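You operate a simulated robot arm through the tools that you are given. There is no shell and no other tool. Be economical: measure what you need, move in short steps, check, and stop when the job is done.

The job below is to be done with a simulated two-armed robot. You get a single attempt, and the scene is never put back.

Task
Take the old brass lens on the top of the long bench and put it away on the lower shelf of the wall rack. Take the purple extension ring and put it on the middle shelf of the cleaning table. Put the black lens hood on the top of the long bench away on the fourth shelf from the bottom of the oak bookcase. Put the purple thumb nut on the black iris. Put the white coiled lead from the top of the long bench on top of the teal grease box and the blue coiled lead on top of the blue bolts box. Push the right bit rack shut. Any order will do. Set down upright: old brass lens.

The check looks at the end state, three seconds after you hand in, the way a careful person would. Anything else that was tipped, shoved, dropped, spilled or broken makes it a failure.

Robot
Two 7-joint arms with fingered hands on one trunk, on a base that drives. Base frame: it is fixed to the floor where the robot stands at the start and does not move with it; the origin is under the middle of the robot, x ahead of it, y to its left, z up; the surface under the hand at the start is at about z = 800. Units: mm, degrees, N and s.
The left shoulder is at the start at [60, 138, 897], the right one opposite. With the tool pointing down near the work surface each hand reaches from about 420 to 920 mm from the robot's upright axis, wherever it stands, measured 20 degrees to its own side. Places, roughly: black iris (5x5x3 cm) [800, 200, 800]; black lens hood (10x10x5 cm) [600, 0, 800]; blue bolts box [500, -500, 750]; coiled lead [750, 0, 750]; fourth shelf of the oak bookcase [900, 1300, 1200]; lower shelf of the wall rack (80x20 cm) [-2100, 2560, 1220]; middle shelf of the cleaning table [-2900, -500, 500]; old brass lens (8x8x11 cm) [500, -100, 900]; purple extension ring [500, 0, 750]; purple thumb nut (3x3x3 cm) [700, 100, 800]; right bit rack [-3700, 1800, 800]; teal grease box [750, -500, 750]. Payload 4 kg a hand.
The TCP of each hand is the grasp point between the finger pads, 36 mm short of the fingertips. In the tool frame z runs along the fingers and y along their closing line. Largest opening 120 mm; the body of the gripper starts 42 mm behind the TCP. The gripper is a hand of 5 fingers: y runs from the thumb to the fingers, the wrist lies at [-15, -109, -200] in the tool frame, and closing takes about 1.5 s.
Orientation is that of the tool frame in the base frame, as a unit quaternion [x, y, z, w]. With the fingers straight down and the wrist toward the robot, the tool's x, y and z point along [0, 1, 0], [1, 0, 0] and [0, 0, -1] of the base frame.

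Tools
- The arms move only by the tool play_rows. It takes "left_motion", "right_motion" or both (then of equal length, played together; a hand with none holds still); each is one flat list of numbers, 6 for each row, row after row: the shift along the base's x, y, z in units of 50 mm (1.0 is 50 mm), then the turn, a rotation vector about the base's x, y, z in units of 5 degrees (1.0 is 5 degrees). In form: [tx, ty, tz, wx, wy, wz, tx, ty, tz, wx, wy, wz, ...]. A call has 1 to 20 rows; each row shifts and turns the commanded pose from where the row before left it. "left_hand" and "right_hand" are, for a hand that has rows, the gripper command, from -1 (shut) to 1 (fully open), values between in proportion, set as the call begins (left out, the last holds). A call with a number of a shift or a turn outside -1 to 1 is refused whole. A row lasts 0.2 s, in which the tool goes at most 50 mm and 8.6 degrees; a call with a longer step from one row to the next is refused whole, and so is a gripper value outside its range. A pose out of reach is approached as far as the arm can. The call stops where the force on the tool passes 40 N (or 10 N more than at its start, if that is more) or the arm is blocked; 0.2 s more then pass. Each finger travels about 153 mm/s and halts on what it meets, pressing with about 27 N; the grip force reading is that of the motor and also rises with nothing between the fingers. The clock runs only during rows and for 0.2 s after the last one: add rows that do not move to give the fingers time. It gives the time, the measured TCP pose, the force on the tool (base axes), the opening and the grip force at its end, in the units of the frame above (readings bear some noise), with the torque about the TCP (base axes, N m) and any sound that the robot's microphone picked up.
- Cameras (640 x 400 px; columns grow to the right, rows downward): "scene" is now at [45.8, -8.2, 1521.9]; the picture's right is [-0.12, -0.99, 0.00], its down [-0.75, 0.09, -0.66] and it looks along [0.65, -0.08, -0.76] (base axes); focal length 261 px, centre (320, 200). "left" rides on the left gripper at [-69, -79, -131] in its tool frame; the picture's right is [-0.78, -0.29, 0.55], its down [0.55, -0.73, 0.40] and it looks along [0.29, 0.61, 0.74] (tool axes); focal length 222 px, centre (320, 200). "right" rides on the right gripper at [69, -79, -131] in its tool frame; the picture's right is [-0.78, 0.29, -0.55], its down [-0.55, -0.73, 0.40] and it looks along [-0.29, 0.61, 0.74] (tool axes); focal length 222 px, centre (320, 200). There is no depth. A picture from a camera that has moved, and an enlarged one, comes with that camera's place and axes in the base frame and with its lens.
- get_image(camera): a new picture of that camera. The clock stands still meanwhile.
- lift_body(by): slides the trunk up (or, below 0, down) by that many mm; the arms and the scene camera ride with it, the base frame stays. It gives what a move gives, with no picture.
- drive_base(legs): drives the robot by 1 to 6 legs, each [ahead, left, turn to the left] in mm, mm and degrees, along the robot's own axes; the way and the turn of a leg run together, so that a leg with both is an arc; at most 1500 mm and 180 degrees a leg. The arms and the cameras ride along, it lands a little off, and it stops where it bumps. It gives what a move gives.
- set_fingers(index, middle, ring, little, thumb_bend, thumb_turn, hand): sets how far each is bent, from 0 (flat) to 1 (curled in); at 0.3 the hand is open as for a grip, at 0.7 the pads meet at the TCP. One left out holds its place. A second passes; each finger stops where it meets its share of the squeeze, and holds until it gets a number again. A gripper value or a shape takes the hand back. It gives what a move gives, with no picture; readings hold the bend of each and the force on index, middle, ring, little, thumb and palm. thumb_turn goes from beside the hand (0) to across from the fingers (1), as for a grip.
- preshape(shape, hand): the hand has 5 fingers and takes this shape, open, in about a second: jaw (thumb against the fingers, like two jaws); tri (thumb and two fingers); tip (a fingertip pinch); poke (one finger out to press); point (the index stretched); flat (the hand flat); cup (the hand cupped); fist (a fist). The gripper value then closes the fingers along that shape, each until it touches; the sizes above hold for jaw. It gives what a move gives, with no picture.
- pan_tilt(pan, tilt): turns the head with the scene camera to pan (to the left, within 86 degrees either way) and tilt (down, from -29 to 69), counted from straight ahead of the robot. It gives what a move gives.
- enlarge(camera, box): a new picture of the part [left, top, right, bottom] of that camera's present view, enlarged. The clock stands still meanwhile.
- close_job(): hands the job in; it is judged then, once.

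Work in short steps. Places have to be worked out from the pictures, the camera data and where the tool is seen: move nearer, look again, correct. Check each grasp and each placing, and mend what went wrong. You have 196 turns and 184 pictures in all, those below and enlarged ones among them. Open the grippers and draw the arms clear of the work before you hand the job in, unless the task says otherwise.

The tools are called after ">>>" as a command line: name --argument value ..., lists and objects as JSON in quotes. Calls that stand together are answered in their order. play_rows: Moves the arms, as the interface text tells. Its arguments: {"type":"object","properties":{"left_motion":{"type":"array","items":{"type":"number"}},"left_hand":{"type":"number"},"right_motion":{"type":"array","items":{"type":"number"}},"right_hand":{"type":"number"}},"required":[]} The other tools are called the same way: lift_body (by) slides the trunk up or down; preshape (shape, hand) gives the hand a shape; set_fingers (index, middle, ring, little, thumb_bend, thumb_turn, hand) moves the fingers one by one; drive_base (legs) drives the base; pan_tilt (pan, tilt) turns the head that bears the scene camera; get_image (camera) takes a picture; enlarge (camera, box) takes an enlarged picture of a part of a camera's view; close_job () hands the job in.

At the start:

```text
clock: 0.0
left_position: [660.6, 144.4, 1101.0]
left_ee_rot: [0.707, 0.707, 0.0, 0.0]
left_wrist_force: [-0.5, 0.3, 0.4]
left_wrist_torque: [0.0, -0.03, 0.02]
left_grip_width: 119.7
left_grasp_force: 0.0
left_shape: jaw
left_bend: [0.3, 0.3, 0.3, 0.3, 0.3, 0.97]
left_finger forces: [0.1, 0.1, 0.0, 0.0, 0.0, 0.1]
right_position: [534.9, -283.2, 1131.6]
right_ee_rot: [0.707, 0.707, 0.0, 0.0]
right_wrist_force: [-0.1, 0.3, -0.4]
right_wrist_torque: [0.03, -0.01, -0.01]
right_grip_width: 119.4
right_grasp_force: 0.1
right_shape: jaw
right_bend: [0.3, 0.3, 0.3, 0.3, 0.3, 0.97]
right_finger forces: [0.0, 0.0, 0.0, 0.0, 0.1, 0.0]
trunk travel left (down, up): [-475.0, 115.0]
robot x, y, heading: [-0.1, -2.8, -0.1]
head pan, tilt: [-6.8, 49.0]
```

scene: 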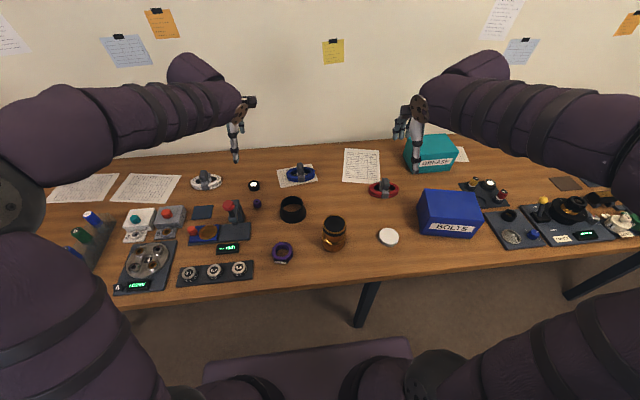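
right: 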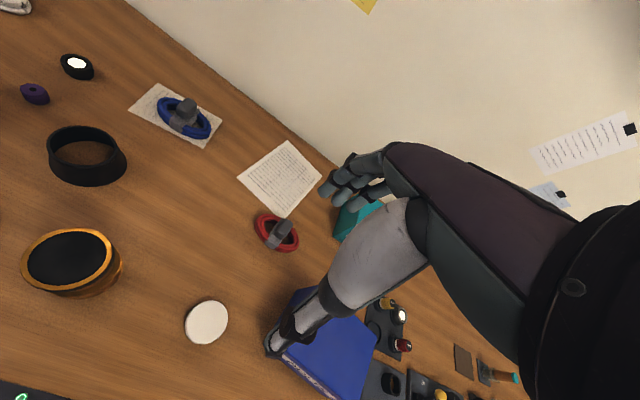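
left: 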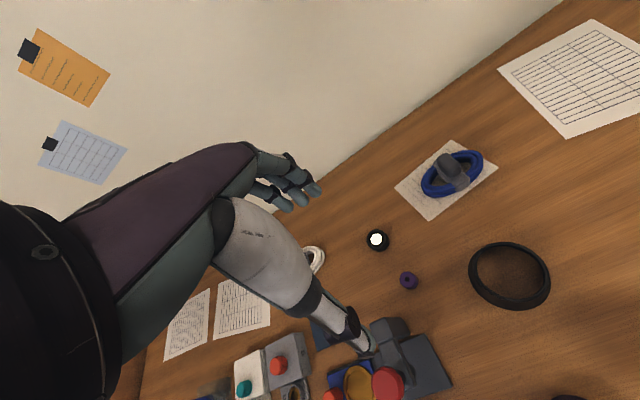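

I start by viewing the bench more closely to locate the items.

>>> enlarge --camera "scene" --box '[180, 140, 340, 280]'

>>> enlarge --camera "scene" --box '[320, 120, 520, 260]'

```text
2.86 times, centred on (260, 210) of scene
camera zoom: at [45.8, -8.2, 1521.9], right [-0.12, -0.99, 0.0], down [-0.75, 0.09, -0.66], along [0.65, -0.08, -0.76], focal length 747 px, centre (491, 171)
```

zoom: 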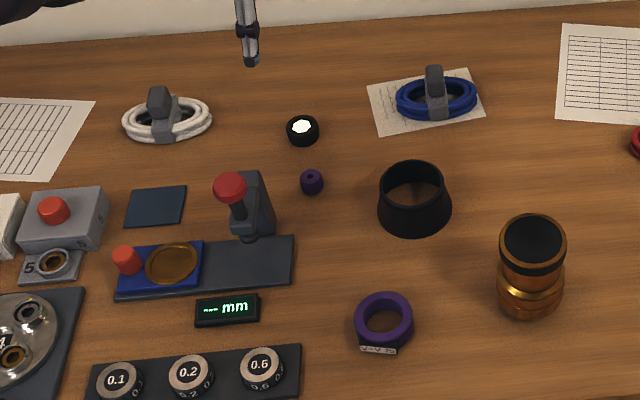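

```text
2.86 times, centred on (420, 190) of scene
camera zoom: at [45.8, -8.2, 1521.9], right [-0.12, -0.99, 0.0], down [-0.75, 0.09, -0.66], along [0.65, -0.08, -0.76], focal length 747 px, centre (34, 229)
```

zoom: 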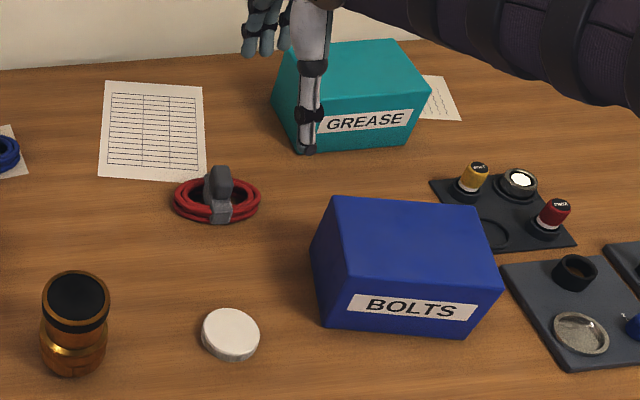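

The left hand is nearly above the thumb nut; I lower it 130 mm and look at the nut and iris up close.

>>> play_rows --left_motion '[0, 0, -1, 0, 0, 0, 0, 0, -1, 0, 0, 0, 0, 0, -0.6, 0, 0, 0]'

>>> get_image --camera "left"

>>> enlarge --camera "scene" --box '[220, 150, 300, 200]'

```text
clock: 0.8
left_position: [659.5, 142.6, 972.5]
left_ee_rot: [0.707, 0.708, 0.0, 0.0]
left_wrist_force: [-0.9, -0.8, 0.0]
left_wrist_torque: [-0.03, 0.03, -0.03]
left_grip_width: 119.7
left_grasp_force: 0.0
left_shape: jaw
left_bend: [0.3, 0.3, 0.3, 0.3, 0.3, 0.97]
left_finger forces: [0.1, 0.0, 0.1, 0.0, 0.0, 0.0]
right_position: [535.7, -283.2, 1131.5]
right_ee_rot: [0.707, 0.707, 0.0, 0.0]
right_wrist_force: [-0.5, 0.3, 0.8]
right_wrist_torque: [-0.01, -0.01, -0.02]
right_grip_width: 119.9
right_grasp_force: 0.0
right_shape: jaw
right_bend: [0.3, 0.3, 0.3, 0.3, 0.3, 0.97]
right_finger forces: [0.0, 0.0, 0.1, 0.0, 0.1, 0.0]
trunk travel left (down, up): [-475.0, 115.0]
robot x, y, heading: [1.7, -1.7, -0.0]
head pan, tilt: [-6.8, 49.0]
```

```text
178 pictures are left
camera left: at [580.7, 74.5, 1104.0], right [-0.29, -0.79, -0.55], down [-0.73, 0.55, -0.4], along [0.61, 0.29, -0.74], focal length 222 px, centre (320, 200)
```

left: 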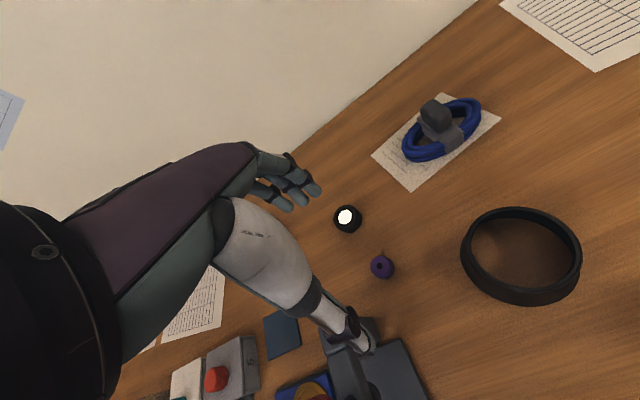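

```text
8.00 times, centred on (260, 175) of scene
camera zoom: at [46.1, -8.5, 1521.9], right [-0.12, -0.99, 0.0], down [-0.75, 0.09, -0.66], along [0.65, -0.08, -0.76], focal length 2092 px, centre (800, 400)
```

zoom: 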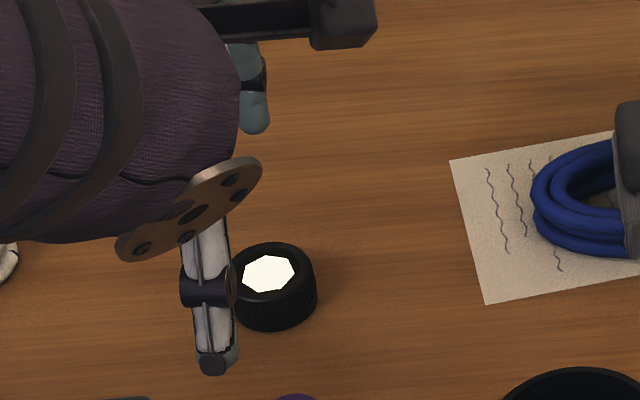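

Nut is at about (673,146), iris about (768,161); iris has a flat top. I half-close the left hand and come down over the nut.

>>> play_rows --left_motion '[0.27, 0.07, -1, 0, 0, 0, 0, 0, -1, 0, 0, 0, 0, 0, 0, 0, 0, 0]' --left_hand 0.1

>>> get_image --camera "left"

>>> enlarge --camera "scene" --box '[200, 140, 320, 240]'

```text
refused: row 1 steps farther than a row can; nothing moved
```

```text
176 pictures are left
camera left: at [580.7, 74.5, 1104.0], right [-0.29, -0.79, -0.55], down [-0.73, 0.55, -0.4], along [0.61, 0.29, -0.74], focal length 222 px, centre (320, 200)
```

left: 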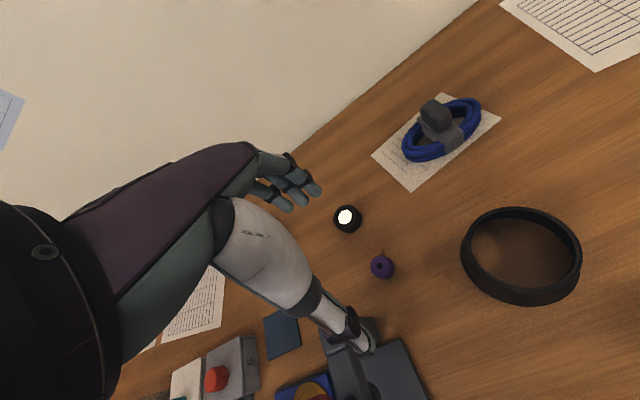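

```text
4.00 times, centred on (260, 190) of scene
camera zoom: at [46.1, -8.5, 1521.9], right [-0.12, -0.99, 0.0], down [-0.75, 0.09, -0.66], along [0.65, -0.08, -0.76], focal length 1046 px, centre (560, 240)
```

zoom: 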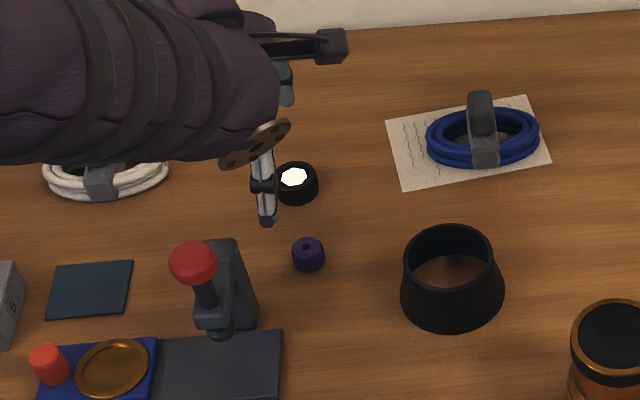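

A row's combined step must stay within 50 mm; I reissue with smaller steps.

>>> play_rows --left_motion '[0.27, 0.07, -0.8, 0, 0, 0, 0, 0, -0.9, 0, 0, 0, 0, 0, -0.3, 0, 0, 0, 0, 0, 0, 0, 0, 0]' --left_hand 0.1

>>> get_image --camera "left"

>>> enlarge --camera "scene" --box '[200, 140, 320, 240]'

```text
clock: 1.8
left_position: [674.2, 151.4, 870.3]
left_ee_rot: [0.707, 0.707, 0.0, 0.001]
left_wrist_force: [0.6, -0.2, -0.2]
left_wrist_torque: [-0.03, 0.0, 0.0]
left_grip_width: 66.2
left_grasp_force: 0.0
left_shape: jaw
left_bend: [0.4, 0.44, 0.42, 0.67, 0.51, 1.0]
left_finger forces: [0.0, 0.0, 0.0, 0.0, 0.0, 0.0]
right_position: [536.1, -282.9, 1131.2]
right_ee_rot: [0.707, 0.707, 0.001, 0.0]
right_wrist_force: [0.0, -0.6, 0.1]
right_wrist_torque: [-0.01, 0.01, 0.01]
right_grip_width: 119.8
right_grasp_force: 0.1
right_shape: jaw
right_bend: [0.3, 0.3, 0.3, 0.3, 0.3, 0.97]
right_finger forces: [0.0, 0.0, 0.1, 0.0, 0.0, 0.0]
trunk travel left (down, up): [-475.0, 115.0]
robot x, y, heading: [3.0, 2.5, -0.1]
head pan, tilt: [-6.8, 49.0]
```

```text
174 pictures are left
camera left: at [595.6, 82.0, 1002.9], right [-0.29, -0.79, -0.55], down [-0.73, 0.55, -0.4], along [0.61, 0.29, -0.74], focal length 222 px, centre (320, 200)
```

left: 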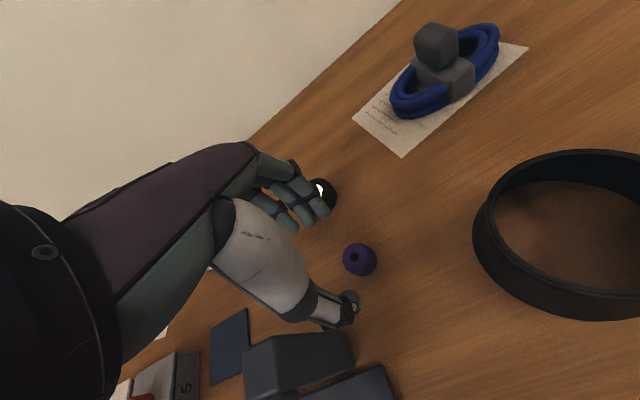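

```text
4.00 times, centred on (260, 190) of scene
camera zoom: at [45.8, -8.1, 1521.9], right [-0.12, -0.99, 0.0], down [-0.75, 0.09, -0.66], along [0.65, -0.08, -0.76], focal length 1046 px, centre (560, 240)
```

zoom: 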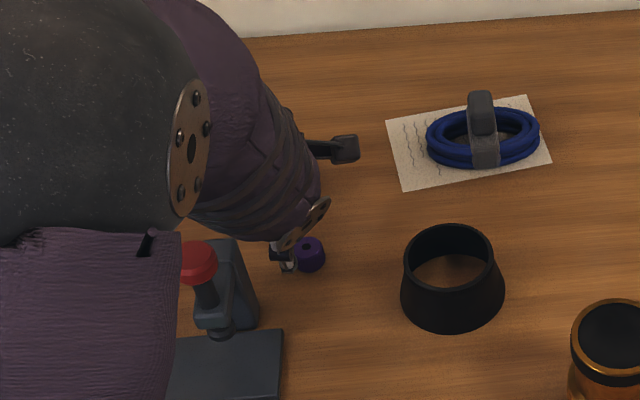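

Nut triangulates to (674,146,~802). I shift y by −5 mm and lower to z≈832.

>>> play_rows --left_motion '[0, -0.1, -0.4, 0, 0, 0, 0, 0, -0.36, 0, 0, 0, 0, 0, 0, 0, 0, 0]'

>>> get_image --camera "left"

```text
clock: 2.6
left_position: [676.3, 144.6, 836.2]
left_ee_rot: [0.707, 0.707, 0.003, 0.004]
left_wrist_force: [-1.0, 1.1, 29.0]
left_wrist_torque: [-0.09, 1.2, -0.03]
left_grip_width: 67.0
left_grasp_force: 0.1
left_shape: jaw
left_bend: [0.4, 0.44, 0.42, 0.67, 0.5, 1.0]
left_finger forces: [1.8, 0.0, 0.0, 0.0, 27.4, 0.1]
right_position: [534.4, -284.6, 1133.2]
right_ee_rot: [0.707, 0.707, 0.0, 0.001]
right_wrist_force: [-0.2, 0.6, -0.4]
right_wrist_torque: [-0.04, -0.01, 0.01]
right_grip_width: 119.5
right_grasp_force: 0.1
right_shape: jaw
right_bend: [0.3, 0.3, 0.3, 0.3, 0.3, 0.97]
right_finger forces: [0.0, 0.0, 0.0, 0.0, 0.0, 0.0]
trunk travel left (down, up): [-475.0, 115.0]
robot x, y, heading: [-3.9, -3.1, -0.2]
head pan, tilt: [-6.8, 49.0]
```

```text
172 pictures are left
camera left: at [595.9, 75.3, 968.2], right [-0.29, -0.79, -0.55], down [-0.73, 0.55, -0.4], along [0.62, 0.28, -0.73], focal length 222 px, centre (320, 200)
```

left: 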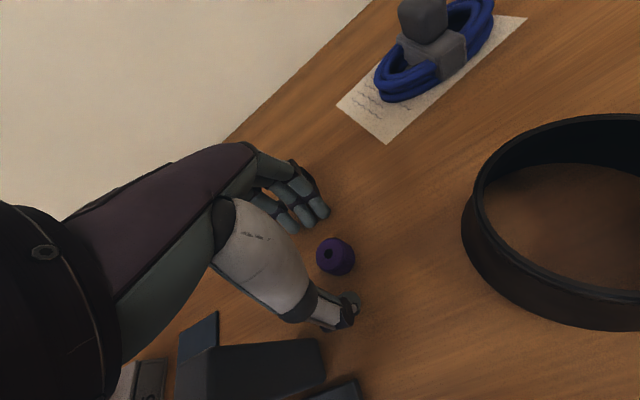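

Thumb touched the table at TCP z≈836, so the table is at z≈800 and the nut sits at about (668,140). I rise slightly, center, and close.

>>> play_rows --left_motion '[0, 0, 0.16, 0, 0, 0, -0.14, -0.08, 0, 0, 0, 0, 0, 0, 0, 0, 0, 0]'

>>> get_image --camera "left"

```text
clock: 3.4
left_position: [666.4, 140.7, 840.4]
left_ee_rot: [0.707, 0.707, 0.0, -0.001]
left_wrist_force: [-0.2, 0.2, -0.4]
left_wrist_torque: [0.02, -0.01, 0.0]
left_grip_width: 66.1
left_grasp_force: 0.0
left_shape: jaw
left_bend: [0.4, 0.44, 0.42, 0.67, 0.52, 1.0]
left_finger forces: [0.1, 0.1, 0.0, 0.0, 0.0, 0.0]
right_position: [534.4, -283.1, 1132.1]
right_ee_rot: [0.707, 0.707, 0.0, 0.0]
right_wrist_force: [-0.1, 0.1, -0.8]
right_wrist_torque: [0.02, -0.02, -0.03]
right_grip_width: 119.7
right_grasp_force: 0.0
right_shape: jaw
right_bend: [0.3, 0.3, 0.3, 0.3, 0.3, 0.97]
right_finger forces: [0.0, 0.0, 0.0, 0.0, 0.0, 0.0]
trunk travel left (down, up): [-475.0, 115.0]
robot x, y, heading: [-1.0, -0.6, -0.1]
head pan, tilt: [-6.8, 49.0]
```

```text
171 pictures are left
camera left: at [587.5, 70.2, 973.1], right [-0.29, -0.78, -0.55], down [-0.74, 0.55, -0.4], along [0.61, 0.29, -0.74], focal length 222 px, centre (320, 200)
```

left: 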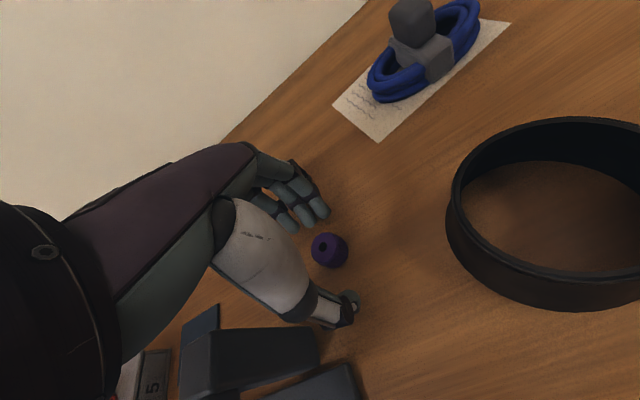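

The nut lies right at the expected grasp spot. Closing.

>>> play_rows --left_motion '[0, 0, 0, 0, 0, 0, 0, 0, 0, 0, 0, 0, 0, 0, 0, 0, 0, 0, 0, 0, 0, 0, 0, 0, 0, 0, 0, 0, 0, 0]' --left_hand -1

>>> get_image --camera "left"

```text
clock: 4.6
left_position: [667.2, 139.6, 840.6]
left_ee_rot: [0.707, 0.707, 0.0, 0.0]
left_wrist_force: [0.1, -0.8, 0.0]
left_wrist_torque: [0.04, -0.01, 0.01]
left_grip_width: 19.7
left_grasp_force: 26.5
left_shape: jaw
left_bend: [0.58, 0.6, 0.66, 0.7, 0.71, 1.0]
left_finger forces: [12.9, 9.7, 0.1, 0.0, 22.3, 0.1]
right_position: [535.2, -284.5, 1131.8]
right_ee_rot: [0.707, 0.707, 0.0, 0.0]
right_wrist_force: [0.5, -0.3, 0.2]
right_wrist_torque: [0.02, -0.01, 0.03]
right_grip_width: 119.6
right_grasp_force: 0.0
right_shape: jaw
right_bend: [0.3, 0.3, 0.3, 0.3, 0.3, 0.97]
right_finger forces: [0.0, 0.0, 0.1, 0.0, 0.0, 0.0]
trunk travel left (down, up): [-475.0, 115.0]
robot x, y, heading: [0.0, 4.6, 0.1]
head pan, tilt: [-6.8, 49.0]
```

```text
170 pictures are left
camera left: at [587.9, 70.1, 973.7], right [-0.29, -0.78, -0.55], down [-0.73, 0.55, -0.4], along [0.61, 0.29, -0.74], focal length 222 px, centre (320, 200)
```

left: 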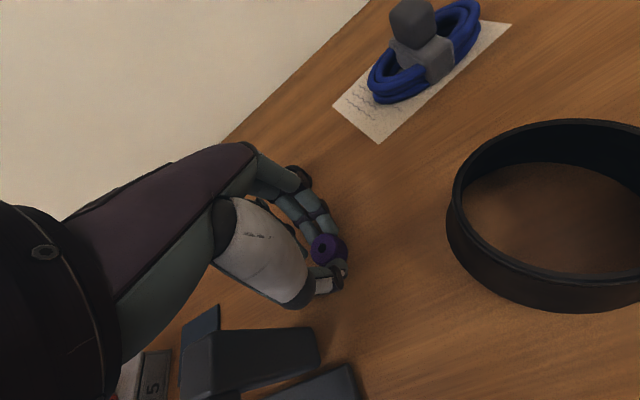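

Nut is held. I lift it and view the iris.

>>> play_rows --left_motion '[0, 0, 0.9, 0, 0, 0, 0, 0, 0.9, 0, 0, 0, 0, 0, 0, 0, 0, 0]'

>>> get_image --camera "left"

>>> enlarge --camera "scene" --box '[200, 140, 320, 240]'

```text
clock: 5.4
left_position: [668.0, 142.1, 936.4]
left_ee_rot: [0.707, 0.707, 0.0, 0.0]
left_wrist_force: [0.2, 0.1, 0.3]
left_wrist_torque: [0.06, 0.02, -0.02]
left_grip_width: 19.7
left_grasp_force: 26.9
left_shape: jaw
left_bend: [0.58, 0.6, 0.66, 0.7, 0.71, 1.0]
left_finger forces: [12.4, 10.0, 0.1, 0.0, 22.2, 0.0]
right_position: [536.7, -283.6, 1132.1]
right_ee_rot: [0.707, 0.708, 0.0, 0.001]
right_wrist_force: [0.9, 0.3, -0.2]
right_wrist_torque: [-0.01, 0.01, 0.01]
right_grip_width: 119.7
right_grasp_force: 0.0
right_shape: jaw
right_bend: [0.3, 0.3, 0.3, 0.3, 0.3, 0.97]
right_finger forces: [0.0, 0.1, 0.0, 0.0, 0.1, 0.0]
trunk travel left (down, up): [-475.0, 115.0]
robot x, y, heading: [-1.1, 0.8, 0.0]
head pan, tilt: [-6.8, 49.0]
```

```text
169 pictures are left
camera left: at [589.2, 73.2, 1067.5], right [-0.29, -0.78, -0.55], down [-0.73, 0.55, -0.4], along [0.61, 0.29, -0.74], focal length 222 px, centre (320, 200)
```

left: 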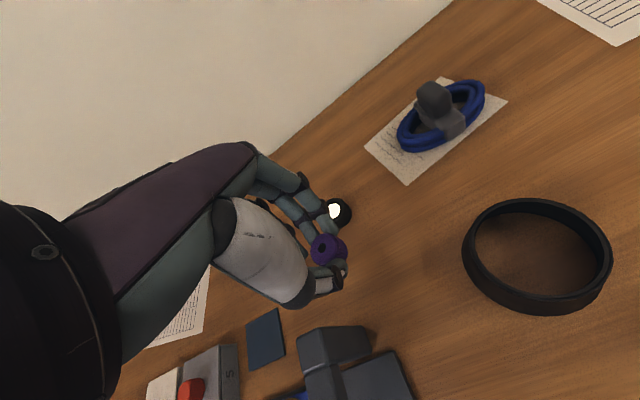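

```text
4.00 times, centred on (260, 190) of scene
camera zoom: at [46.0, -8.3, 1521.8], right [-0.12, -0.99, 0.0], down [-0.75, 0.09, -0.66], along [0.65, -0.08, -0.76], focal length 1046 px, centre (560, 240)
```

zoom: 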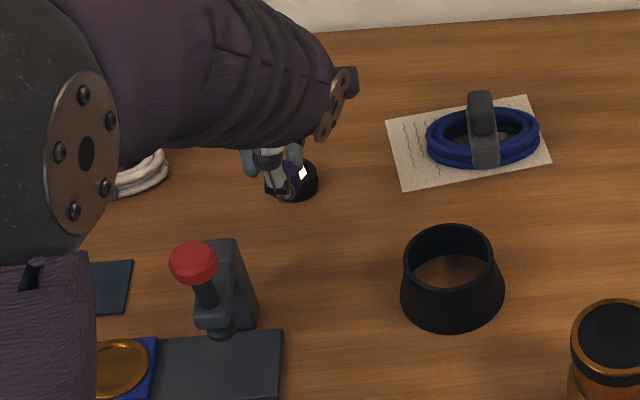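

Iris top estimated at (759,157,~818). I bring the nut above it at safe height and look.

>>> play_rows --left_motion '[0.9, 0.15, 0, 0, 0, 0, 0.92, 0.15, 0, 0, 0, 0, 0, 0, -0.5, 0, 0, 0, 0, 0, 0, 0, 0, 0]'

>>> get_image --camera "left"

>>> enlarge --camera "scene" --box '[220, 150, 300, 200]'

>>> get_image --camera "right"

```text
clock: 6.4
left_position: [759.0, 157.2, 908.9]
left_ee_rot: [0.707, 0.707, 0.0, 0.0]
left_wrist_force: [-0.8, 0.7, 0.5]
left_wrist_torque: [0.0, 0.02, 0.0]
left_grip_width: 19.6
left_grasp_force: 26.6
left_shape: jaw
left_bend: [0.58, 0.6, 0.66, 0.7, 0.71, 1.0]
left_finger forces: [12.2, 10.0, 0.0, 0.1, 22.2, 0.1]
right_position: [536.9, -282.3, 1131.3]
right_ee_rot: [0.708, 0.707, 0.0, 0.001]
right_wrist_force: [0.0, 0.0, -0.8]
right_wrist_torque: [0.0, -0.01, -0.01]
right_grip_width: 119.7
right_grasp_force: 0.0
right_shape: jaw
right_bend: [0.3, 0.3, 0.3, 0.3, 0.3, 0.97]
right_finger forces: [0.0, 0.1, 0.0, 0.0, 0.0, 0.0]
trunk travel left (down, up): [-475.0, 115.0]
robot x, y, heading: [-0.5, 1.0, 0.3]
head pan, tilt: [-6.8, 49.0]
```

```text
167 pictures are left
camera left: at [680.7, 87.6, 1040.6], right [-0.29, -0.78, -0.55], down [-0.74, 0.55, -0.4], along [0.61, 0.29, -0.74], focal length 222 px, centre (320, 200)
```

left: 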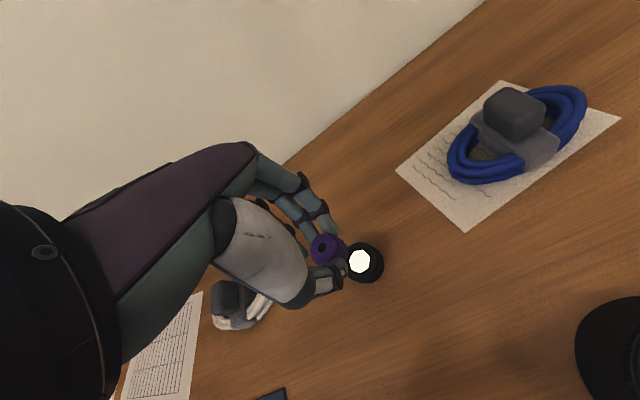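

```text
8.00 times, centred on (260, 175) of scene
camera zoom: at [45.8, -8.1, 1521.9], right [-0.12, -0.99, 0.0], down [-0.75, 0.09, -0.66], along [0.65, -0.08, -0.76], focal length 2092 px, centre (800, 400)
```

zoom: 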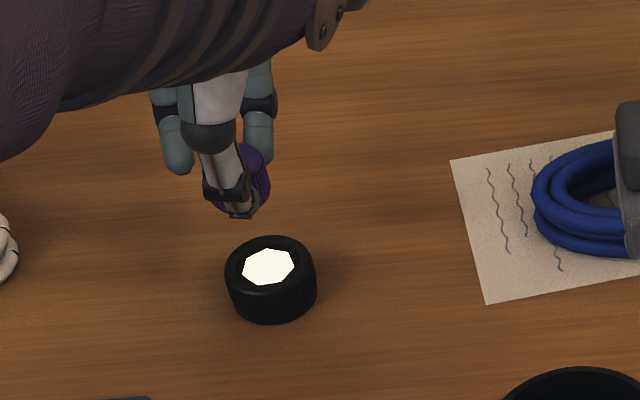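

```text
165 pictures are left
camera right: at [456.8, -212.9, 1264.2], right [0.29, -0.78, 0.55], down [-0.73, -0.55, -0.4], along [0.61, -0.29, -0.74], focal length 222 px, centre (320, 200)
```

right: 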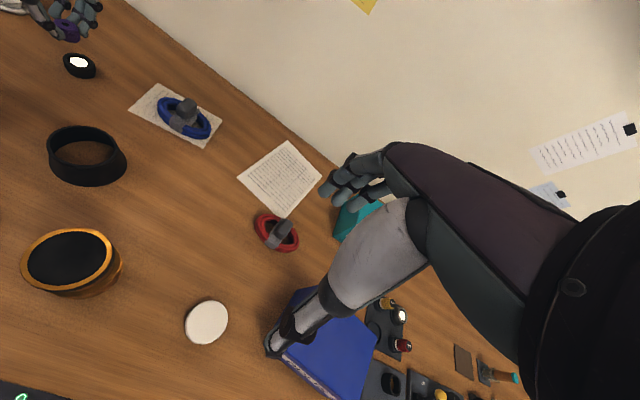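

Calibrating with the nut's own sighting, iris centre ≈ (763,157), top ≈ 821. I shift 3 mm and descend to TCP ≈ 863.

>>> play_rows --left_motion '[0.06, 0, -0.5, 0, 0, 0, 0, 0, -0.4, 0, 0, 0, 0, 0, 0, 0, 0, 0, 0, 0, 0, 0, 0, 0]'

>>> get_image --camera "left"

>>> enlarge --camera "scene" --box '[220, 150, 300, 200]'

>>> enlarge --camera "right" --box '[0, 0, 160, 100]'

```text
clock: 7.4
left_position: [761.0, 157.6, 862.2]
left_ee_rot: [0.707, 0.707, 0.0, 0.001]
left_wrist_force: [0.9, -0.1, 5.0]
left_wrist_torque: [0.04, -0.07, -0.03]
left_grip_width: 19.6
left_grasp_force: 26.9
left_shape: jaw
left_bend: [0.58, 0.6, 0.66, 0.7, 0.71, 1.0]
left_finger forces: [12.6, 10.9, 0.0, 0.0, 23.1, 0.0]
right_position: [534.9, -283.2, 1132.7]
right_ee_rot: [0.707, 0.707, 0.0, 0.0]
right_wrist_force: [0.5, -0.2, -0.5]
right_wrist_torque: [0.0, 0.0, 0.01]
right_grip_width: 119.8
right_grasp_force: 0.1
right_shape: jaw
right_bend: [0.3, 0.3, 0.3, 0.3, 0.3, 0.97]
right_finger forces: [0.1, 0.0, 0.0, 0.0, 0.0, 0.0]
trunk travel left (down, up): [-475.0, 115.0]
robot x, y, heading: [1.4, -1.2, 0.1]
head pan, tilt: [-6.8, 49.0]
```

```text
164 pictures are left
camera left: at [681.6, 87.7, 994.5], right [-0.29, -0.78, -0.55], down [-0.73, 0.55, -0.4], along [0.61, 0.29, -0.74], focal length 222 px, centre (320, 200)
```

left: 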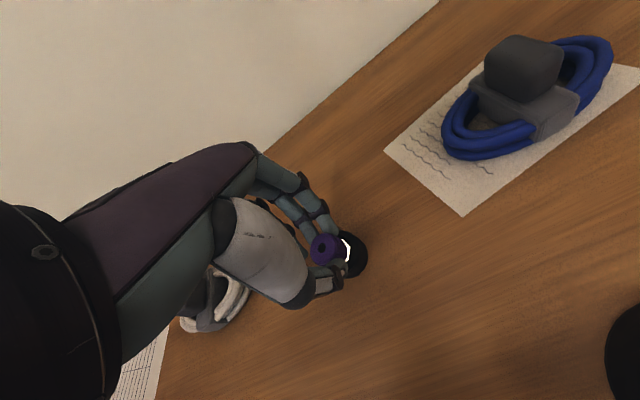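

```text
8.00 times, centred on (260, 175) of scene
camera zoom: at [45.3, -8.3, 1521.9], right [-0.12, -0.99, 0.0], down [-0.75, 0.09, -0.66], along [0.65, -0.08, -0.76], focal length 2092 px, centre (800, 400)
```

zoom: 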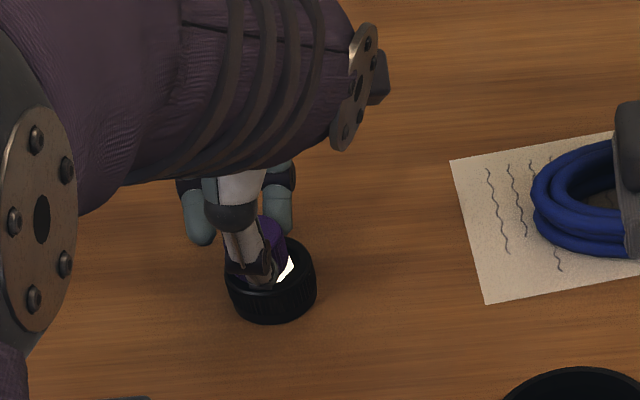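

```text
4.00 times, centred on (80, 50) of right
camera zoom: at [456.3, -213.1, 1264.4], right [0.29, -0.79, 0.55], down [-0.73, -0.55, -0.4], along [0.61, -0.29, -0.74], focal length 888 px, centre (1280, 800)
```

zoom: 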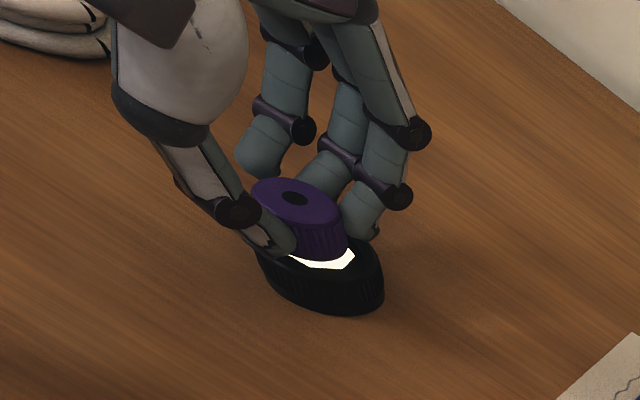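

The nut sits ~6 mm too far to +y. I lift 5 mm, shift −6 mm in y, −1 mm in x, and lower again.

>>> play_rows --left_motion '[0, 0, 0.1, 0, 0, 0, -0.02, -0.12, 0, 0, 0, 0, 0, 0, 0, 0, 0, 0]'

>>> enlarge --camera "scene" --box '[230, 160, 290, 200]'

>>> enlarge --camera "right" --box '[40, 20, 120, 90]'

```text
clock: 8.2
left_position: [760.5, 150.0, 866.0]
left_ee_rot: [0.707, 0.707, -0.001, 0.0]
left_wrist_force: [0.2, 0.8, -1.0]
left_wrist_torque: [-0.02, 0.02, 0.0]
left_grip_width: 19.7
left_grasp_force: 26.6
left_shape: jaw
left_bend: [0.58, 0.6, 0.66, 0.7, 0.71, 1.0]
left_finger forces: [12.6, 9.9, 0.0, 0.0, 22.2, 0.1]
right_position: [535.8, -283.3, 1131.4]
right_ee_rot: [0.708, 0.707, 0.0, 0.0]
right_wrist_force: [-0.8, -0.6, -0.4]
right_wrist_torque: [-0.03, -0.01, 0.0]
right_grip_width: 119.6
right_grasp_force: 0.0
right_shape: jaw
right_bend: [0.3, 0.3, 0.3, 0.3, 0.3, 0.97]
right_finger forces: [0.1, 0.0, 0.0, 0.0, 0.0, 0.0]
trunk travel left (down, up): [-475.0, 115.0]
robot x, y, heading: [5.0, 3.3, 0.1]
head pan, tilt: [-6.8, 49.0]
```

```text
10.00 times, centred on (260, 180) of scene
camera zoom: at [45.8, -8.1, 1521.9], right [-0.12, -0.99, 0.0], down [-0.75, 0.09, -0.66], along [0.65, -0.08, -0.76], focal length 2614 px, centre (920, 400)
```

zoom: 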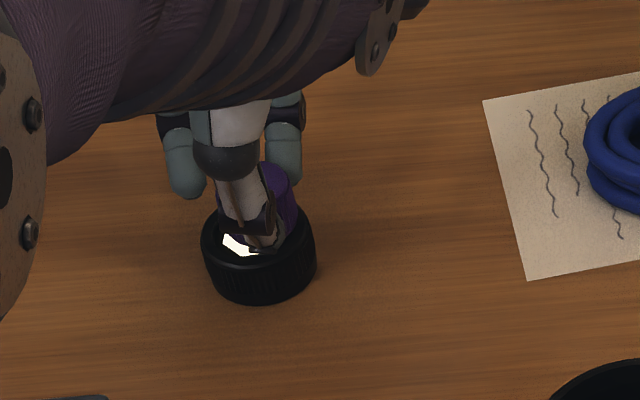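

```text
5.71 times, centred on (80, 55) of right
camera zoom: at [456.8, -212.9, 1264.2], right [0.29, -0.78, 0.55], down [-0.73, -0.55, -0.4], along [0.61, -0.29, -0.74], focal length 1269 px, centre (1691, 1029)
```

zoom: 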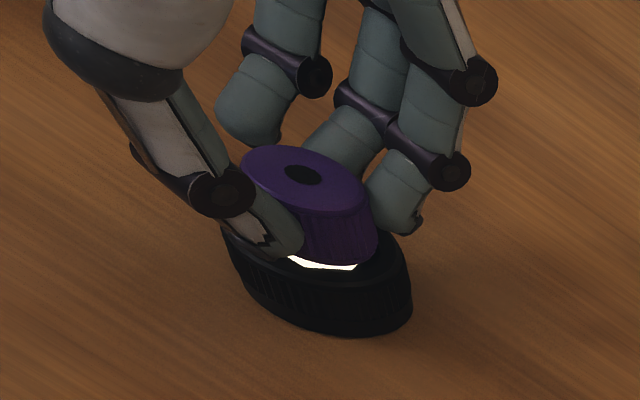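

Nearly centred now (within ~2 mm). I nudge +1 mm y, lower and open gently.

>>> play_rows --left_motion '[0, 0.03, -0.1, 0, 0, 0, 0, 0, 0, 0, 0, 0]'

>>> play_rows --left_motion '[0, 0, 0, 0, 0, 0, 0, 0, 0, 0, 0, 0, 0, 0, 0, 0, 0, 0]' --left_hand -0.1

>>> enlarge --camera "right" --box '[40, 20, 120, 90]'

```text
clock: 8.8
left_position: [760.2, 151.3, 861.1]
left_ee_rot: [0.707, 0.707, 0.001, 0.002]
left_wrist_force: [-0.7, -1.0, 6.0]
left_wrist_torque: [0.01, -0.05, 0.0]
left_grip_width: 19.9
left_grasp_force: 27.1
left_shape: jaw
left_bend: [0.58, 0.6, 0.66, 0.7, 0.71, 1.0]
left_finger forces: [12.8, 10.4, 0.0, 0.0, 23.3, 0.1]
right_position: [535.6, -283.6, 1132.1]
right_ee_rot: [0.707, 0.707, 0.0, -0.001]
right_wrist_force: [0.6, 0.7, 0.0]
right_wrist_torque: [-0.01, 0.0, 0.02]
right_grip_width: 119.7
right_grasp_force: 0.0
right_shape: jaw
right_bend: [0.3, 0.3, 0.3, 0.3, 0.3, 0.97]
right_finger forces: [0.0, 0.1, 0.0, 0.0, 0.1, 0.1]
trunk travel left (down, up): [-475.0, 115.0]
robot x, y, heading: [-0.1, 2.3, 0.3]
head pan, tilt: [-6.8, 49.0]
```

```text
clock: 9.6
left_position: [759.9, 152.4, 860.6]
left_ee_rot: [0.707, 0.707, 0.0, -0.001]
left_wrist_force: [-0.2, -0.6, 0.4]
left_wrist_torque: [-0.03, -0.03, 0.01]
left_grip_width: 53.7
left_grasp_force: 0.1
left_shape: jaw
left_bend: [0.44, 0.48, 0.46, 0.7, 0.61, 1.0]
left_finger forces: [0.1, 0.1, 0.1, 0.0, 0.0, 0.0]
right_position: [536.0, -284.2, 1132.3]
right_ee_rot: [0.706, 0.708, 0.0, 0.0]
right_wrist_force: [-0.6, -0.5, 1.0]
right_wrist_torque: [0.01, 0.01, 0.0]
right_grip_width: 119.8
right_grasp_force: 0.0
right_shape: jaw
right_bend: [0.3, 0.3, 0.3, 0.3, 0.3, 0.97]
right_finger forces: [0.0, 0.0, 0.0, 0.0, 0.0, 0.0]
trunk travel left (down, up): [-475.0, 115.0]
robot x, y, heading: [3.0, -0.0, 0.2]
head pan, tilt: [-6.8, 49.0]
```

```text
5.71 times, centred on (80, 55) of right
camera zoom: at [456.9, -212.9, 1264.1], right [0.29, -0.78, 0.55], down [-0.73, -0.55, -0.4], along [0.61, -0.29, -0.74], focal length 1269 px, centre (1691, 1029)
```

zoom: 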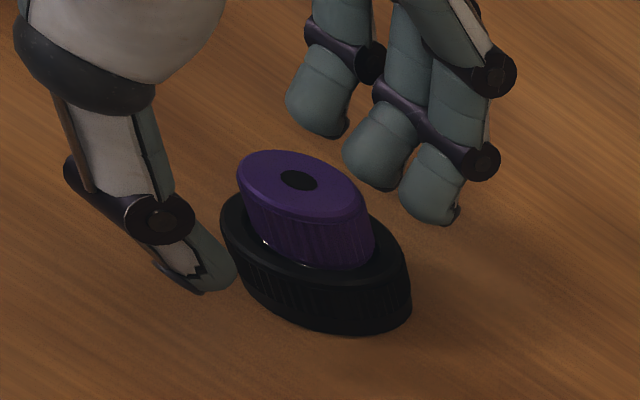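

The nut rests centred on the iris. I raise the left hand and shift it toward the white lead to view it.

>>> play_rows --left_motion '[0, 0, 0.9, 0, 0, 0, 0, 0, 0.9, 0, 0, 0, 0, 0.98, 0, 0, 0, 0, 0, 0.98, 0, 0, 0, 0, 0, 0.98, 0, 0, 0, 0, 0, 0, 0, 0, 0, 0]' --left_hand 0.1

>>> get_image --camera "left"

>>> get_image --camera "scene"

```text
clock: 11.0
left_position: [760.5, 299.6, 953.2]
left_ee_rot: [0.707, 0.707, 0.0, 0.0]
left_wrist_force: [-1.0, -0.7, 0.3]
left_wrist_torque: [-0.02, -0.03, 0.01]
left_grip_width: 65.5
left_grasp_force: 0.1
left_shape: jaw
left_bend: [0.4, 0.44, 0.42, 0.67, 0.51, 1.0]
left_finger forces: [0.1, 0.0, 0.1, 0.1, 0.0, 0.0]
right_position: [535.6, -283.6, 1131.2]
right_ee_rot: [0.707, 0.707, 0.0, 0.0]
right_wrist_force: [-0.5, -0.1, 0.2]
right_wrist_torque: [-0.01, 0.0, -0.01]
right_grip_width: 119.6
right_grasp_force: 0.1
right_shape: jaw
right_bend: [0.3, 0.3, 0.3, 0.3, 0.3, 0.97]
right_finger forces: [0.1, 0.0, 0.0, 0.0, 0.1, 0.0]
trunk travel left (down, up): [-475.0, 115.0]
robot x, y, heading: [-2.7, -1.3, 0.3]
head pan, tilt: [-6.8, 49.0]
```

```text
158 pictures are left
camera left: at [680.9, 230.6, 1085.7], right [-0.29, -0.78, -0.55], down [-0.73, 0.55, -0.4], along [0.61, 0.29, -0.74], focal length 222 px, centre (320, 200)
```

left: 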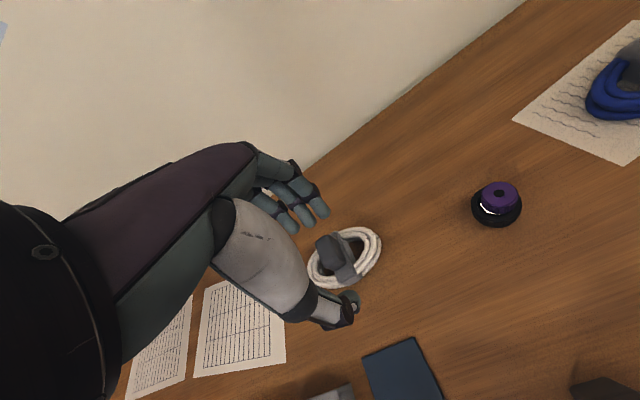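

```text
157 pictures are left
camera scene: at [45.8, -8.7, 1521.9], right [-0.12, -0.99, 0.0], down [-0.75, 0.09, -0.66], along [0.65, -0.08, -0.76], focal length 261 px, centre (320, 200)
```

scene: 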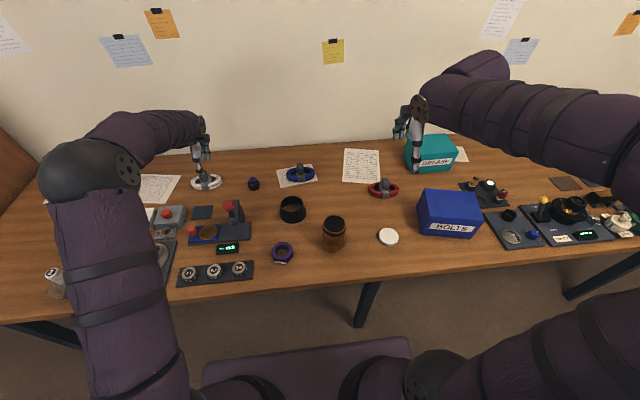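

I zoom in on the lead's grey clip in the left view.

>>> enlarge --camera "left" --box '[280, 200, 400, 300]'

>>> enlarge --camera "scene" --box '[270, 150, 330, 200]'

```text
4.00 times, centred on (340, 250) of left
camera zoom: at [680.9, 230.6, 1085.7], right [-0.29, -0.78, -0.55], down [-0.73, 0.55, -0.4], along [0.61, 0.29, -0.74], focal length 888 px, centre (240, 0)
```

zoom: 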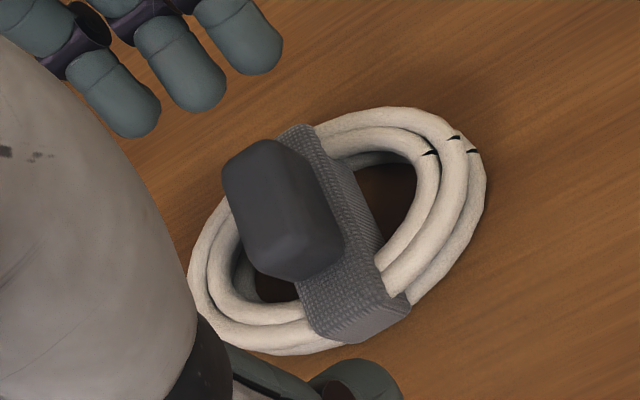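

```text
8.00 times, centred on (300, 175) of scene
camera zoom: at [45.8, -8.7, 1521.9], right [-0.12, -0.99, 0.0], down [-0.75, 0.09, -0.66], along [0.65, -0.08, -0.76], focal length 2092 px, centre (480, 400)
```

zoom: 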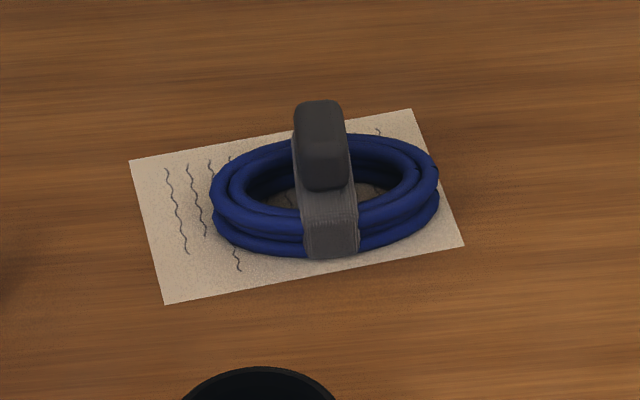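

The strap runs nearly along x (−14°), handle centred about (798,336). I align the hand over it and look again.

>>> play_rows --left_motion '[0.38, 0.37, 0, 0, 0, -1.4, 0.37, 0.37, -0.3, 0, 0, -1.4, 0, 0, -0.7, 0, 0, 0, 0, 0, 0, 0, 0, 0]' --left_hand 0.25

>>> enlarge --camera "left" --box '[240, 160, 400, 300]'

>>> enlarge --camera "scene" --box '[170, 150, 250, 210]'

```text
refused: -1.4 is not a number from -1 to 1
```

```text
2.86 times, centred on (320, 230) of left
camera zoom: at [680.9, 230.6, 1085.7], right [-0.29, -0.78, -0.55], down [-0.73, 0.55, -0.4], along [0.61, 0.29, -0.74], focal length 635 px, centre (320, 114)
```

zoom: 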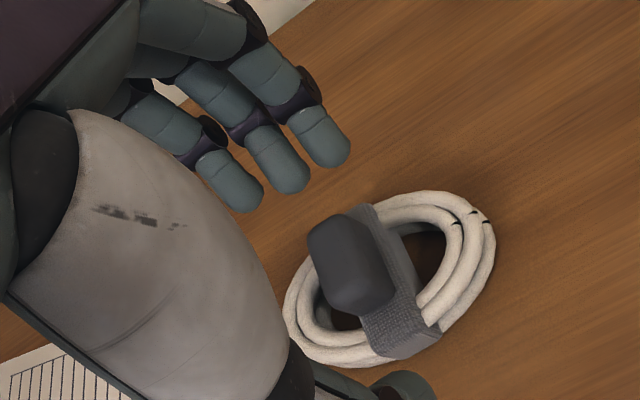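

```text
6.67 times, centred on (210, 180) of scene
camera zoom: at [45.8, -8.7, 1521.9], right [-0.12, -0.99, 0.0], down [-0.75, 0.09, -0.66], along [0.65, -0.08, -0.76], focal length 1743 px, centre (1053, 333)
```

zoom: 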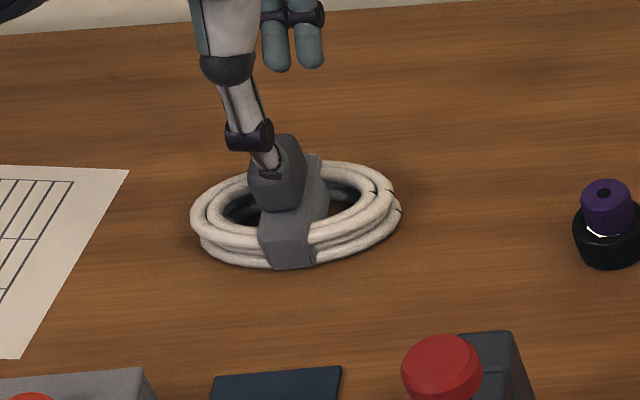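

Turns are limited to 1 per row; I spread the turn over three rows.

>>> play_rows --left_motion '[0.25, 0.25, 0, 0, 0, -1, 0.25, 0.25, 0, 0, 0, -1, 0.25, 0.23, -0.2, 0, 0, -0.8, 0, 0, -0.8, 0, 0, 0, 0, 0, 0, 0, 0, 0]' --left_hand 0.25

>>> enlarge --camera "left" --box '[240, 160, 400, 300]'

>>> enlarge --camera "scene" --box '[170, 150, 250, 210]'

```text
clock: 12.2
left_position: [795.2, 334.4, 903.5]
left_ee_rot: [0.788, 0.616, 0.0, 0.0]
left_wrist_force: [0.2, -0.5, -0.2]
left_wrist_torque: [0.01, -0.02, 0.03]
left_grip_width: 74.7
left_grasp_force: 0.1
left_shape: jaw
left_bend: [0.37, 0.41, 0.39, 0.64, 0.46, 1.0]
left_finger forces: [0.0, 0.0, 0.0, 0.0, 0.0, 0.0]
right_position: [535.6, -284.0, 1132.9]
right_ee_rot: [0.707, 0.707, 0.0, 0.0]
right_wrist_force: [0.1, 0.5, -0.1]
right_wrist_torque: [-0.01, 0.03, -0.01]
right_grip_width: 119.8
right_grasp_force: 0.1
right_shape: jaw
right_bend: [0.3, 0.3, 0.3, 0.3, 0.3, 0.97]
right_finger forces: [0.0, 0.0, 0.0, 0.1, 0.1, 0.0]
trunk travel left (down, up): [-475.0, 115.0]
robot x, y, heading: [-2.3, 4.3, 0.0]
head pan, tilt: [-6.8, 49.0]
```

```text
2.86 times, centred on (320, 230) of left
camera zoom: at [701.7, 285.3, 1036.0], right [-0.47, -0.69, -0.55], down [-0.58, 0.71, -0.4], along [0.66, 0.13, -0.74], focal length 635 px, centre (320, 114)
```

zoom: 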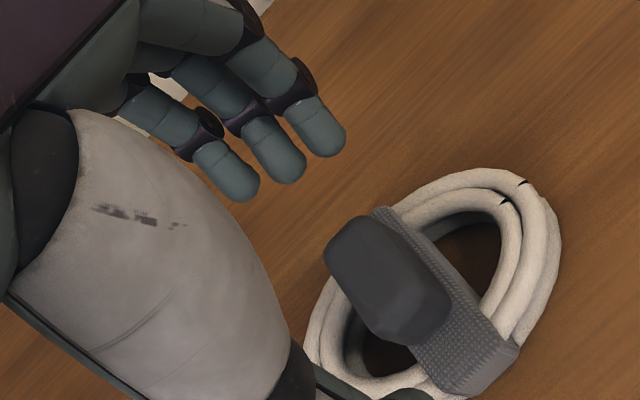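

```text
6.67 times, centred on (210, 180) of scene
camera zoom: at [45.7, -8.2, 1521.9], right [-0.12, -0.99, 0.0], down [-0.75, 0.09, -0.66], along [0.65, -0.08, -0.76], focal length 1743 px, centre (1053, 333)
```

zoom: 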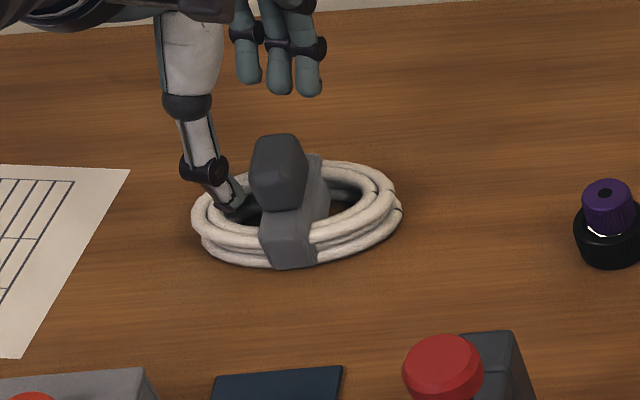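

Handle refined to (797,335), axis about −8°. I turn back 5° and descend to z≈868.

>>> play_rows --left_motion '[0.04, 0.02, -0.4, 0, 0, 1, 0, 0, -0.3, 0, 0, 0, 0, 0, 0, 0, 0, 0]'

>>> enlarge --camera "left" --box '[240, 160, 400, 300]'

>>> enlarge --camera "scene" --box '[170, 150, 250, 210]'

```text
clock: 13.0
left_position: [799.1, 333.1, 868.0]
left_ee_rot: [0.76, 0.65, 0.0, 0.0]
left_wrist_force: [0.5, 0.1, 1.4]
left_wrist_torque: [0.01, -0.04, -0.02]
left_grip_width: 75.1
left_grasp_force: 0.0
left_shape: jaw
left_bend: [0.37, 0.41, 0.39, 0.64, 0.46, 1.0]
left_finger forces: [0.1, 0.0, 0.0, 0.0, 0.0, 0.0]
right_position: [536.0, -284.0, 1132.7]
right_ee_rot: [0.708, 0.706, 0.0, 0.0]
right_wrist_force: [-0.1, -0.4, 0.0]
right_wrist_torque: [-0.02, 0.01, -0.02]
right_grip_width: 119.6
right_grasp_force: 0.1
right_shape: jaw
right_bend: [0.3, 0.3, 0.3, 0.3, 0.3, 0.97]
right_finger forces: [0.0, 0.0, 0.0, 0.0, 0.1, 0.1]
trunk travel left (down, up): [-475.0, 115.0]
robot x, y, heading: [-0.2, -0.6, -0.1]
head pan, tilt: [-6.8, 49.0]
```

```text
2.86 times, centred on (320, 230) of left
camera zoom: at [709.0, 277.9, 1000.4], right [-0.41, -0.73, -0.55], down [-0.64, 0.66, -0.4], along [0.65, 0.19, -0.74], focal length 635 px, centre (320, 114)
```

zoom: 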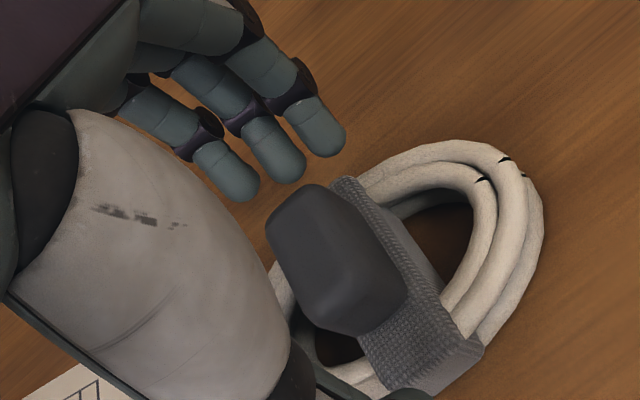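

```text
6.67 times, centred on (210, 180) of scene
camera zoom: at [45.7, -8.2, 1521.9], right [-0.12, -0.99, 0.0], down [-0.75, 0.09, -0.66], along [0.65, -0.08, -0.76], focal length 1743 px, centre (1053, 333)
```

zoom: 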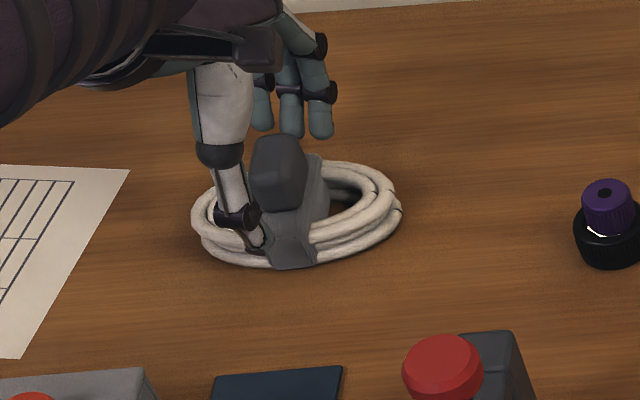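

Alignment looks right. Closing on the handle.

>>> play_rows --left_motion '[0, 0, 0, 0, 0, 0, 0, 0, 0, 0, 0, 0, 0, 0, 0, 0, 0, 0, 0, 0, 0, 0, 0, 0, 0, 0, 0, 0, 0, 0]' --left_hand -1

>>> enlarge --camera "left" --box '[240, 160, 400, 300]'

```text
clock: 14.2
left_position: [797.8, 334.1, 868.3]
left_ee_rot: [0.76, 0.65, 0.001, 0.0]
left_wrist_force: [0.2, 0.0, 0.2]
left_wrist_torque: [-0.05, 0.0, -0.01]
left_grip_width: 34.7
left_grasp_force: 26.6
left_shape: jaw
left_bend: [0.49, 0.54, 0.58, 0.71, 0.69, 1.0]
left_finger forces: [14.2, 8.6, 0.0, 0.0, 22.8, 0.1]
right_position: [535.1, -284.7, 1131.6]
right_ee_rot: [0.707, 0.707, 0.0, 0.0]
right_wrist_force: [0.1, -0.4, -0.3]
right_wrist_torque: [-0.02, -0.03, -0.01]
right_grip_width: 119.7
right_grasp_force: 0.0
right_shape: jaw
right_bend: [0.3, 0.3, 0.3, 0.3, 0.3, 0.97]
right_finger forces: [0.1, 0.0, 0.0, 0.0, 0.0, 0.0]
trunk travel left (down, up): [-475.0, 115.0]
robot x, y, heading: [1.7, 2.3, 0.1]
head pan, tilt: [-6.8, 49.0]
```

```text
2.86 times, centred on (320, 230) of left
camera zoom: at [709.1, 278.0, 1000.5], right [-0.41, -0.73, -0.55], down [-0.64, 0.66, -0.4], along [0.65, 0.19, -0.74], focal length 635 px, centre (320, 114)
```

zoom: 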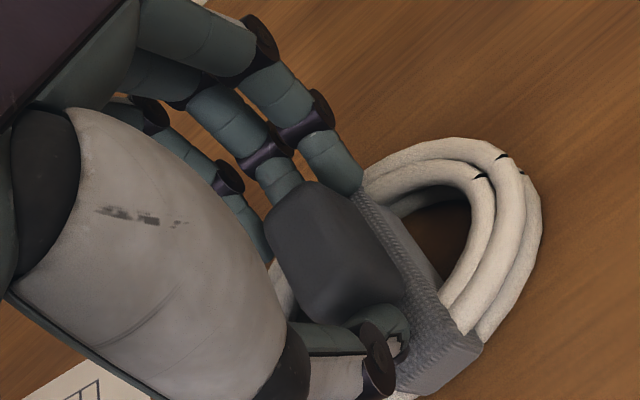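

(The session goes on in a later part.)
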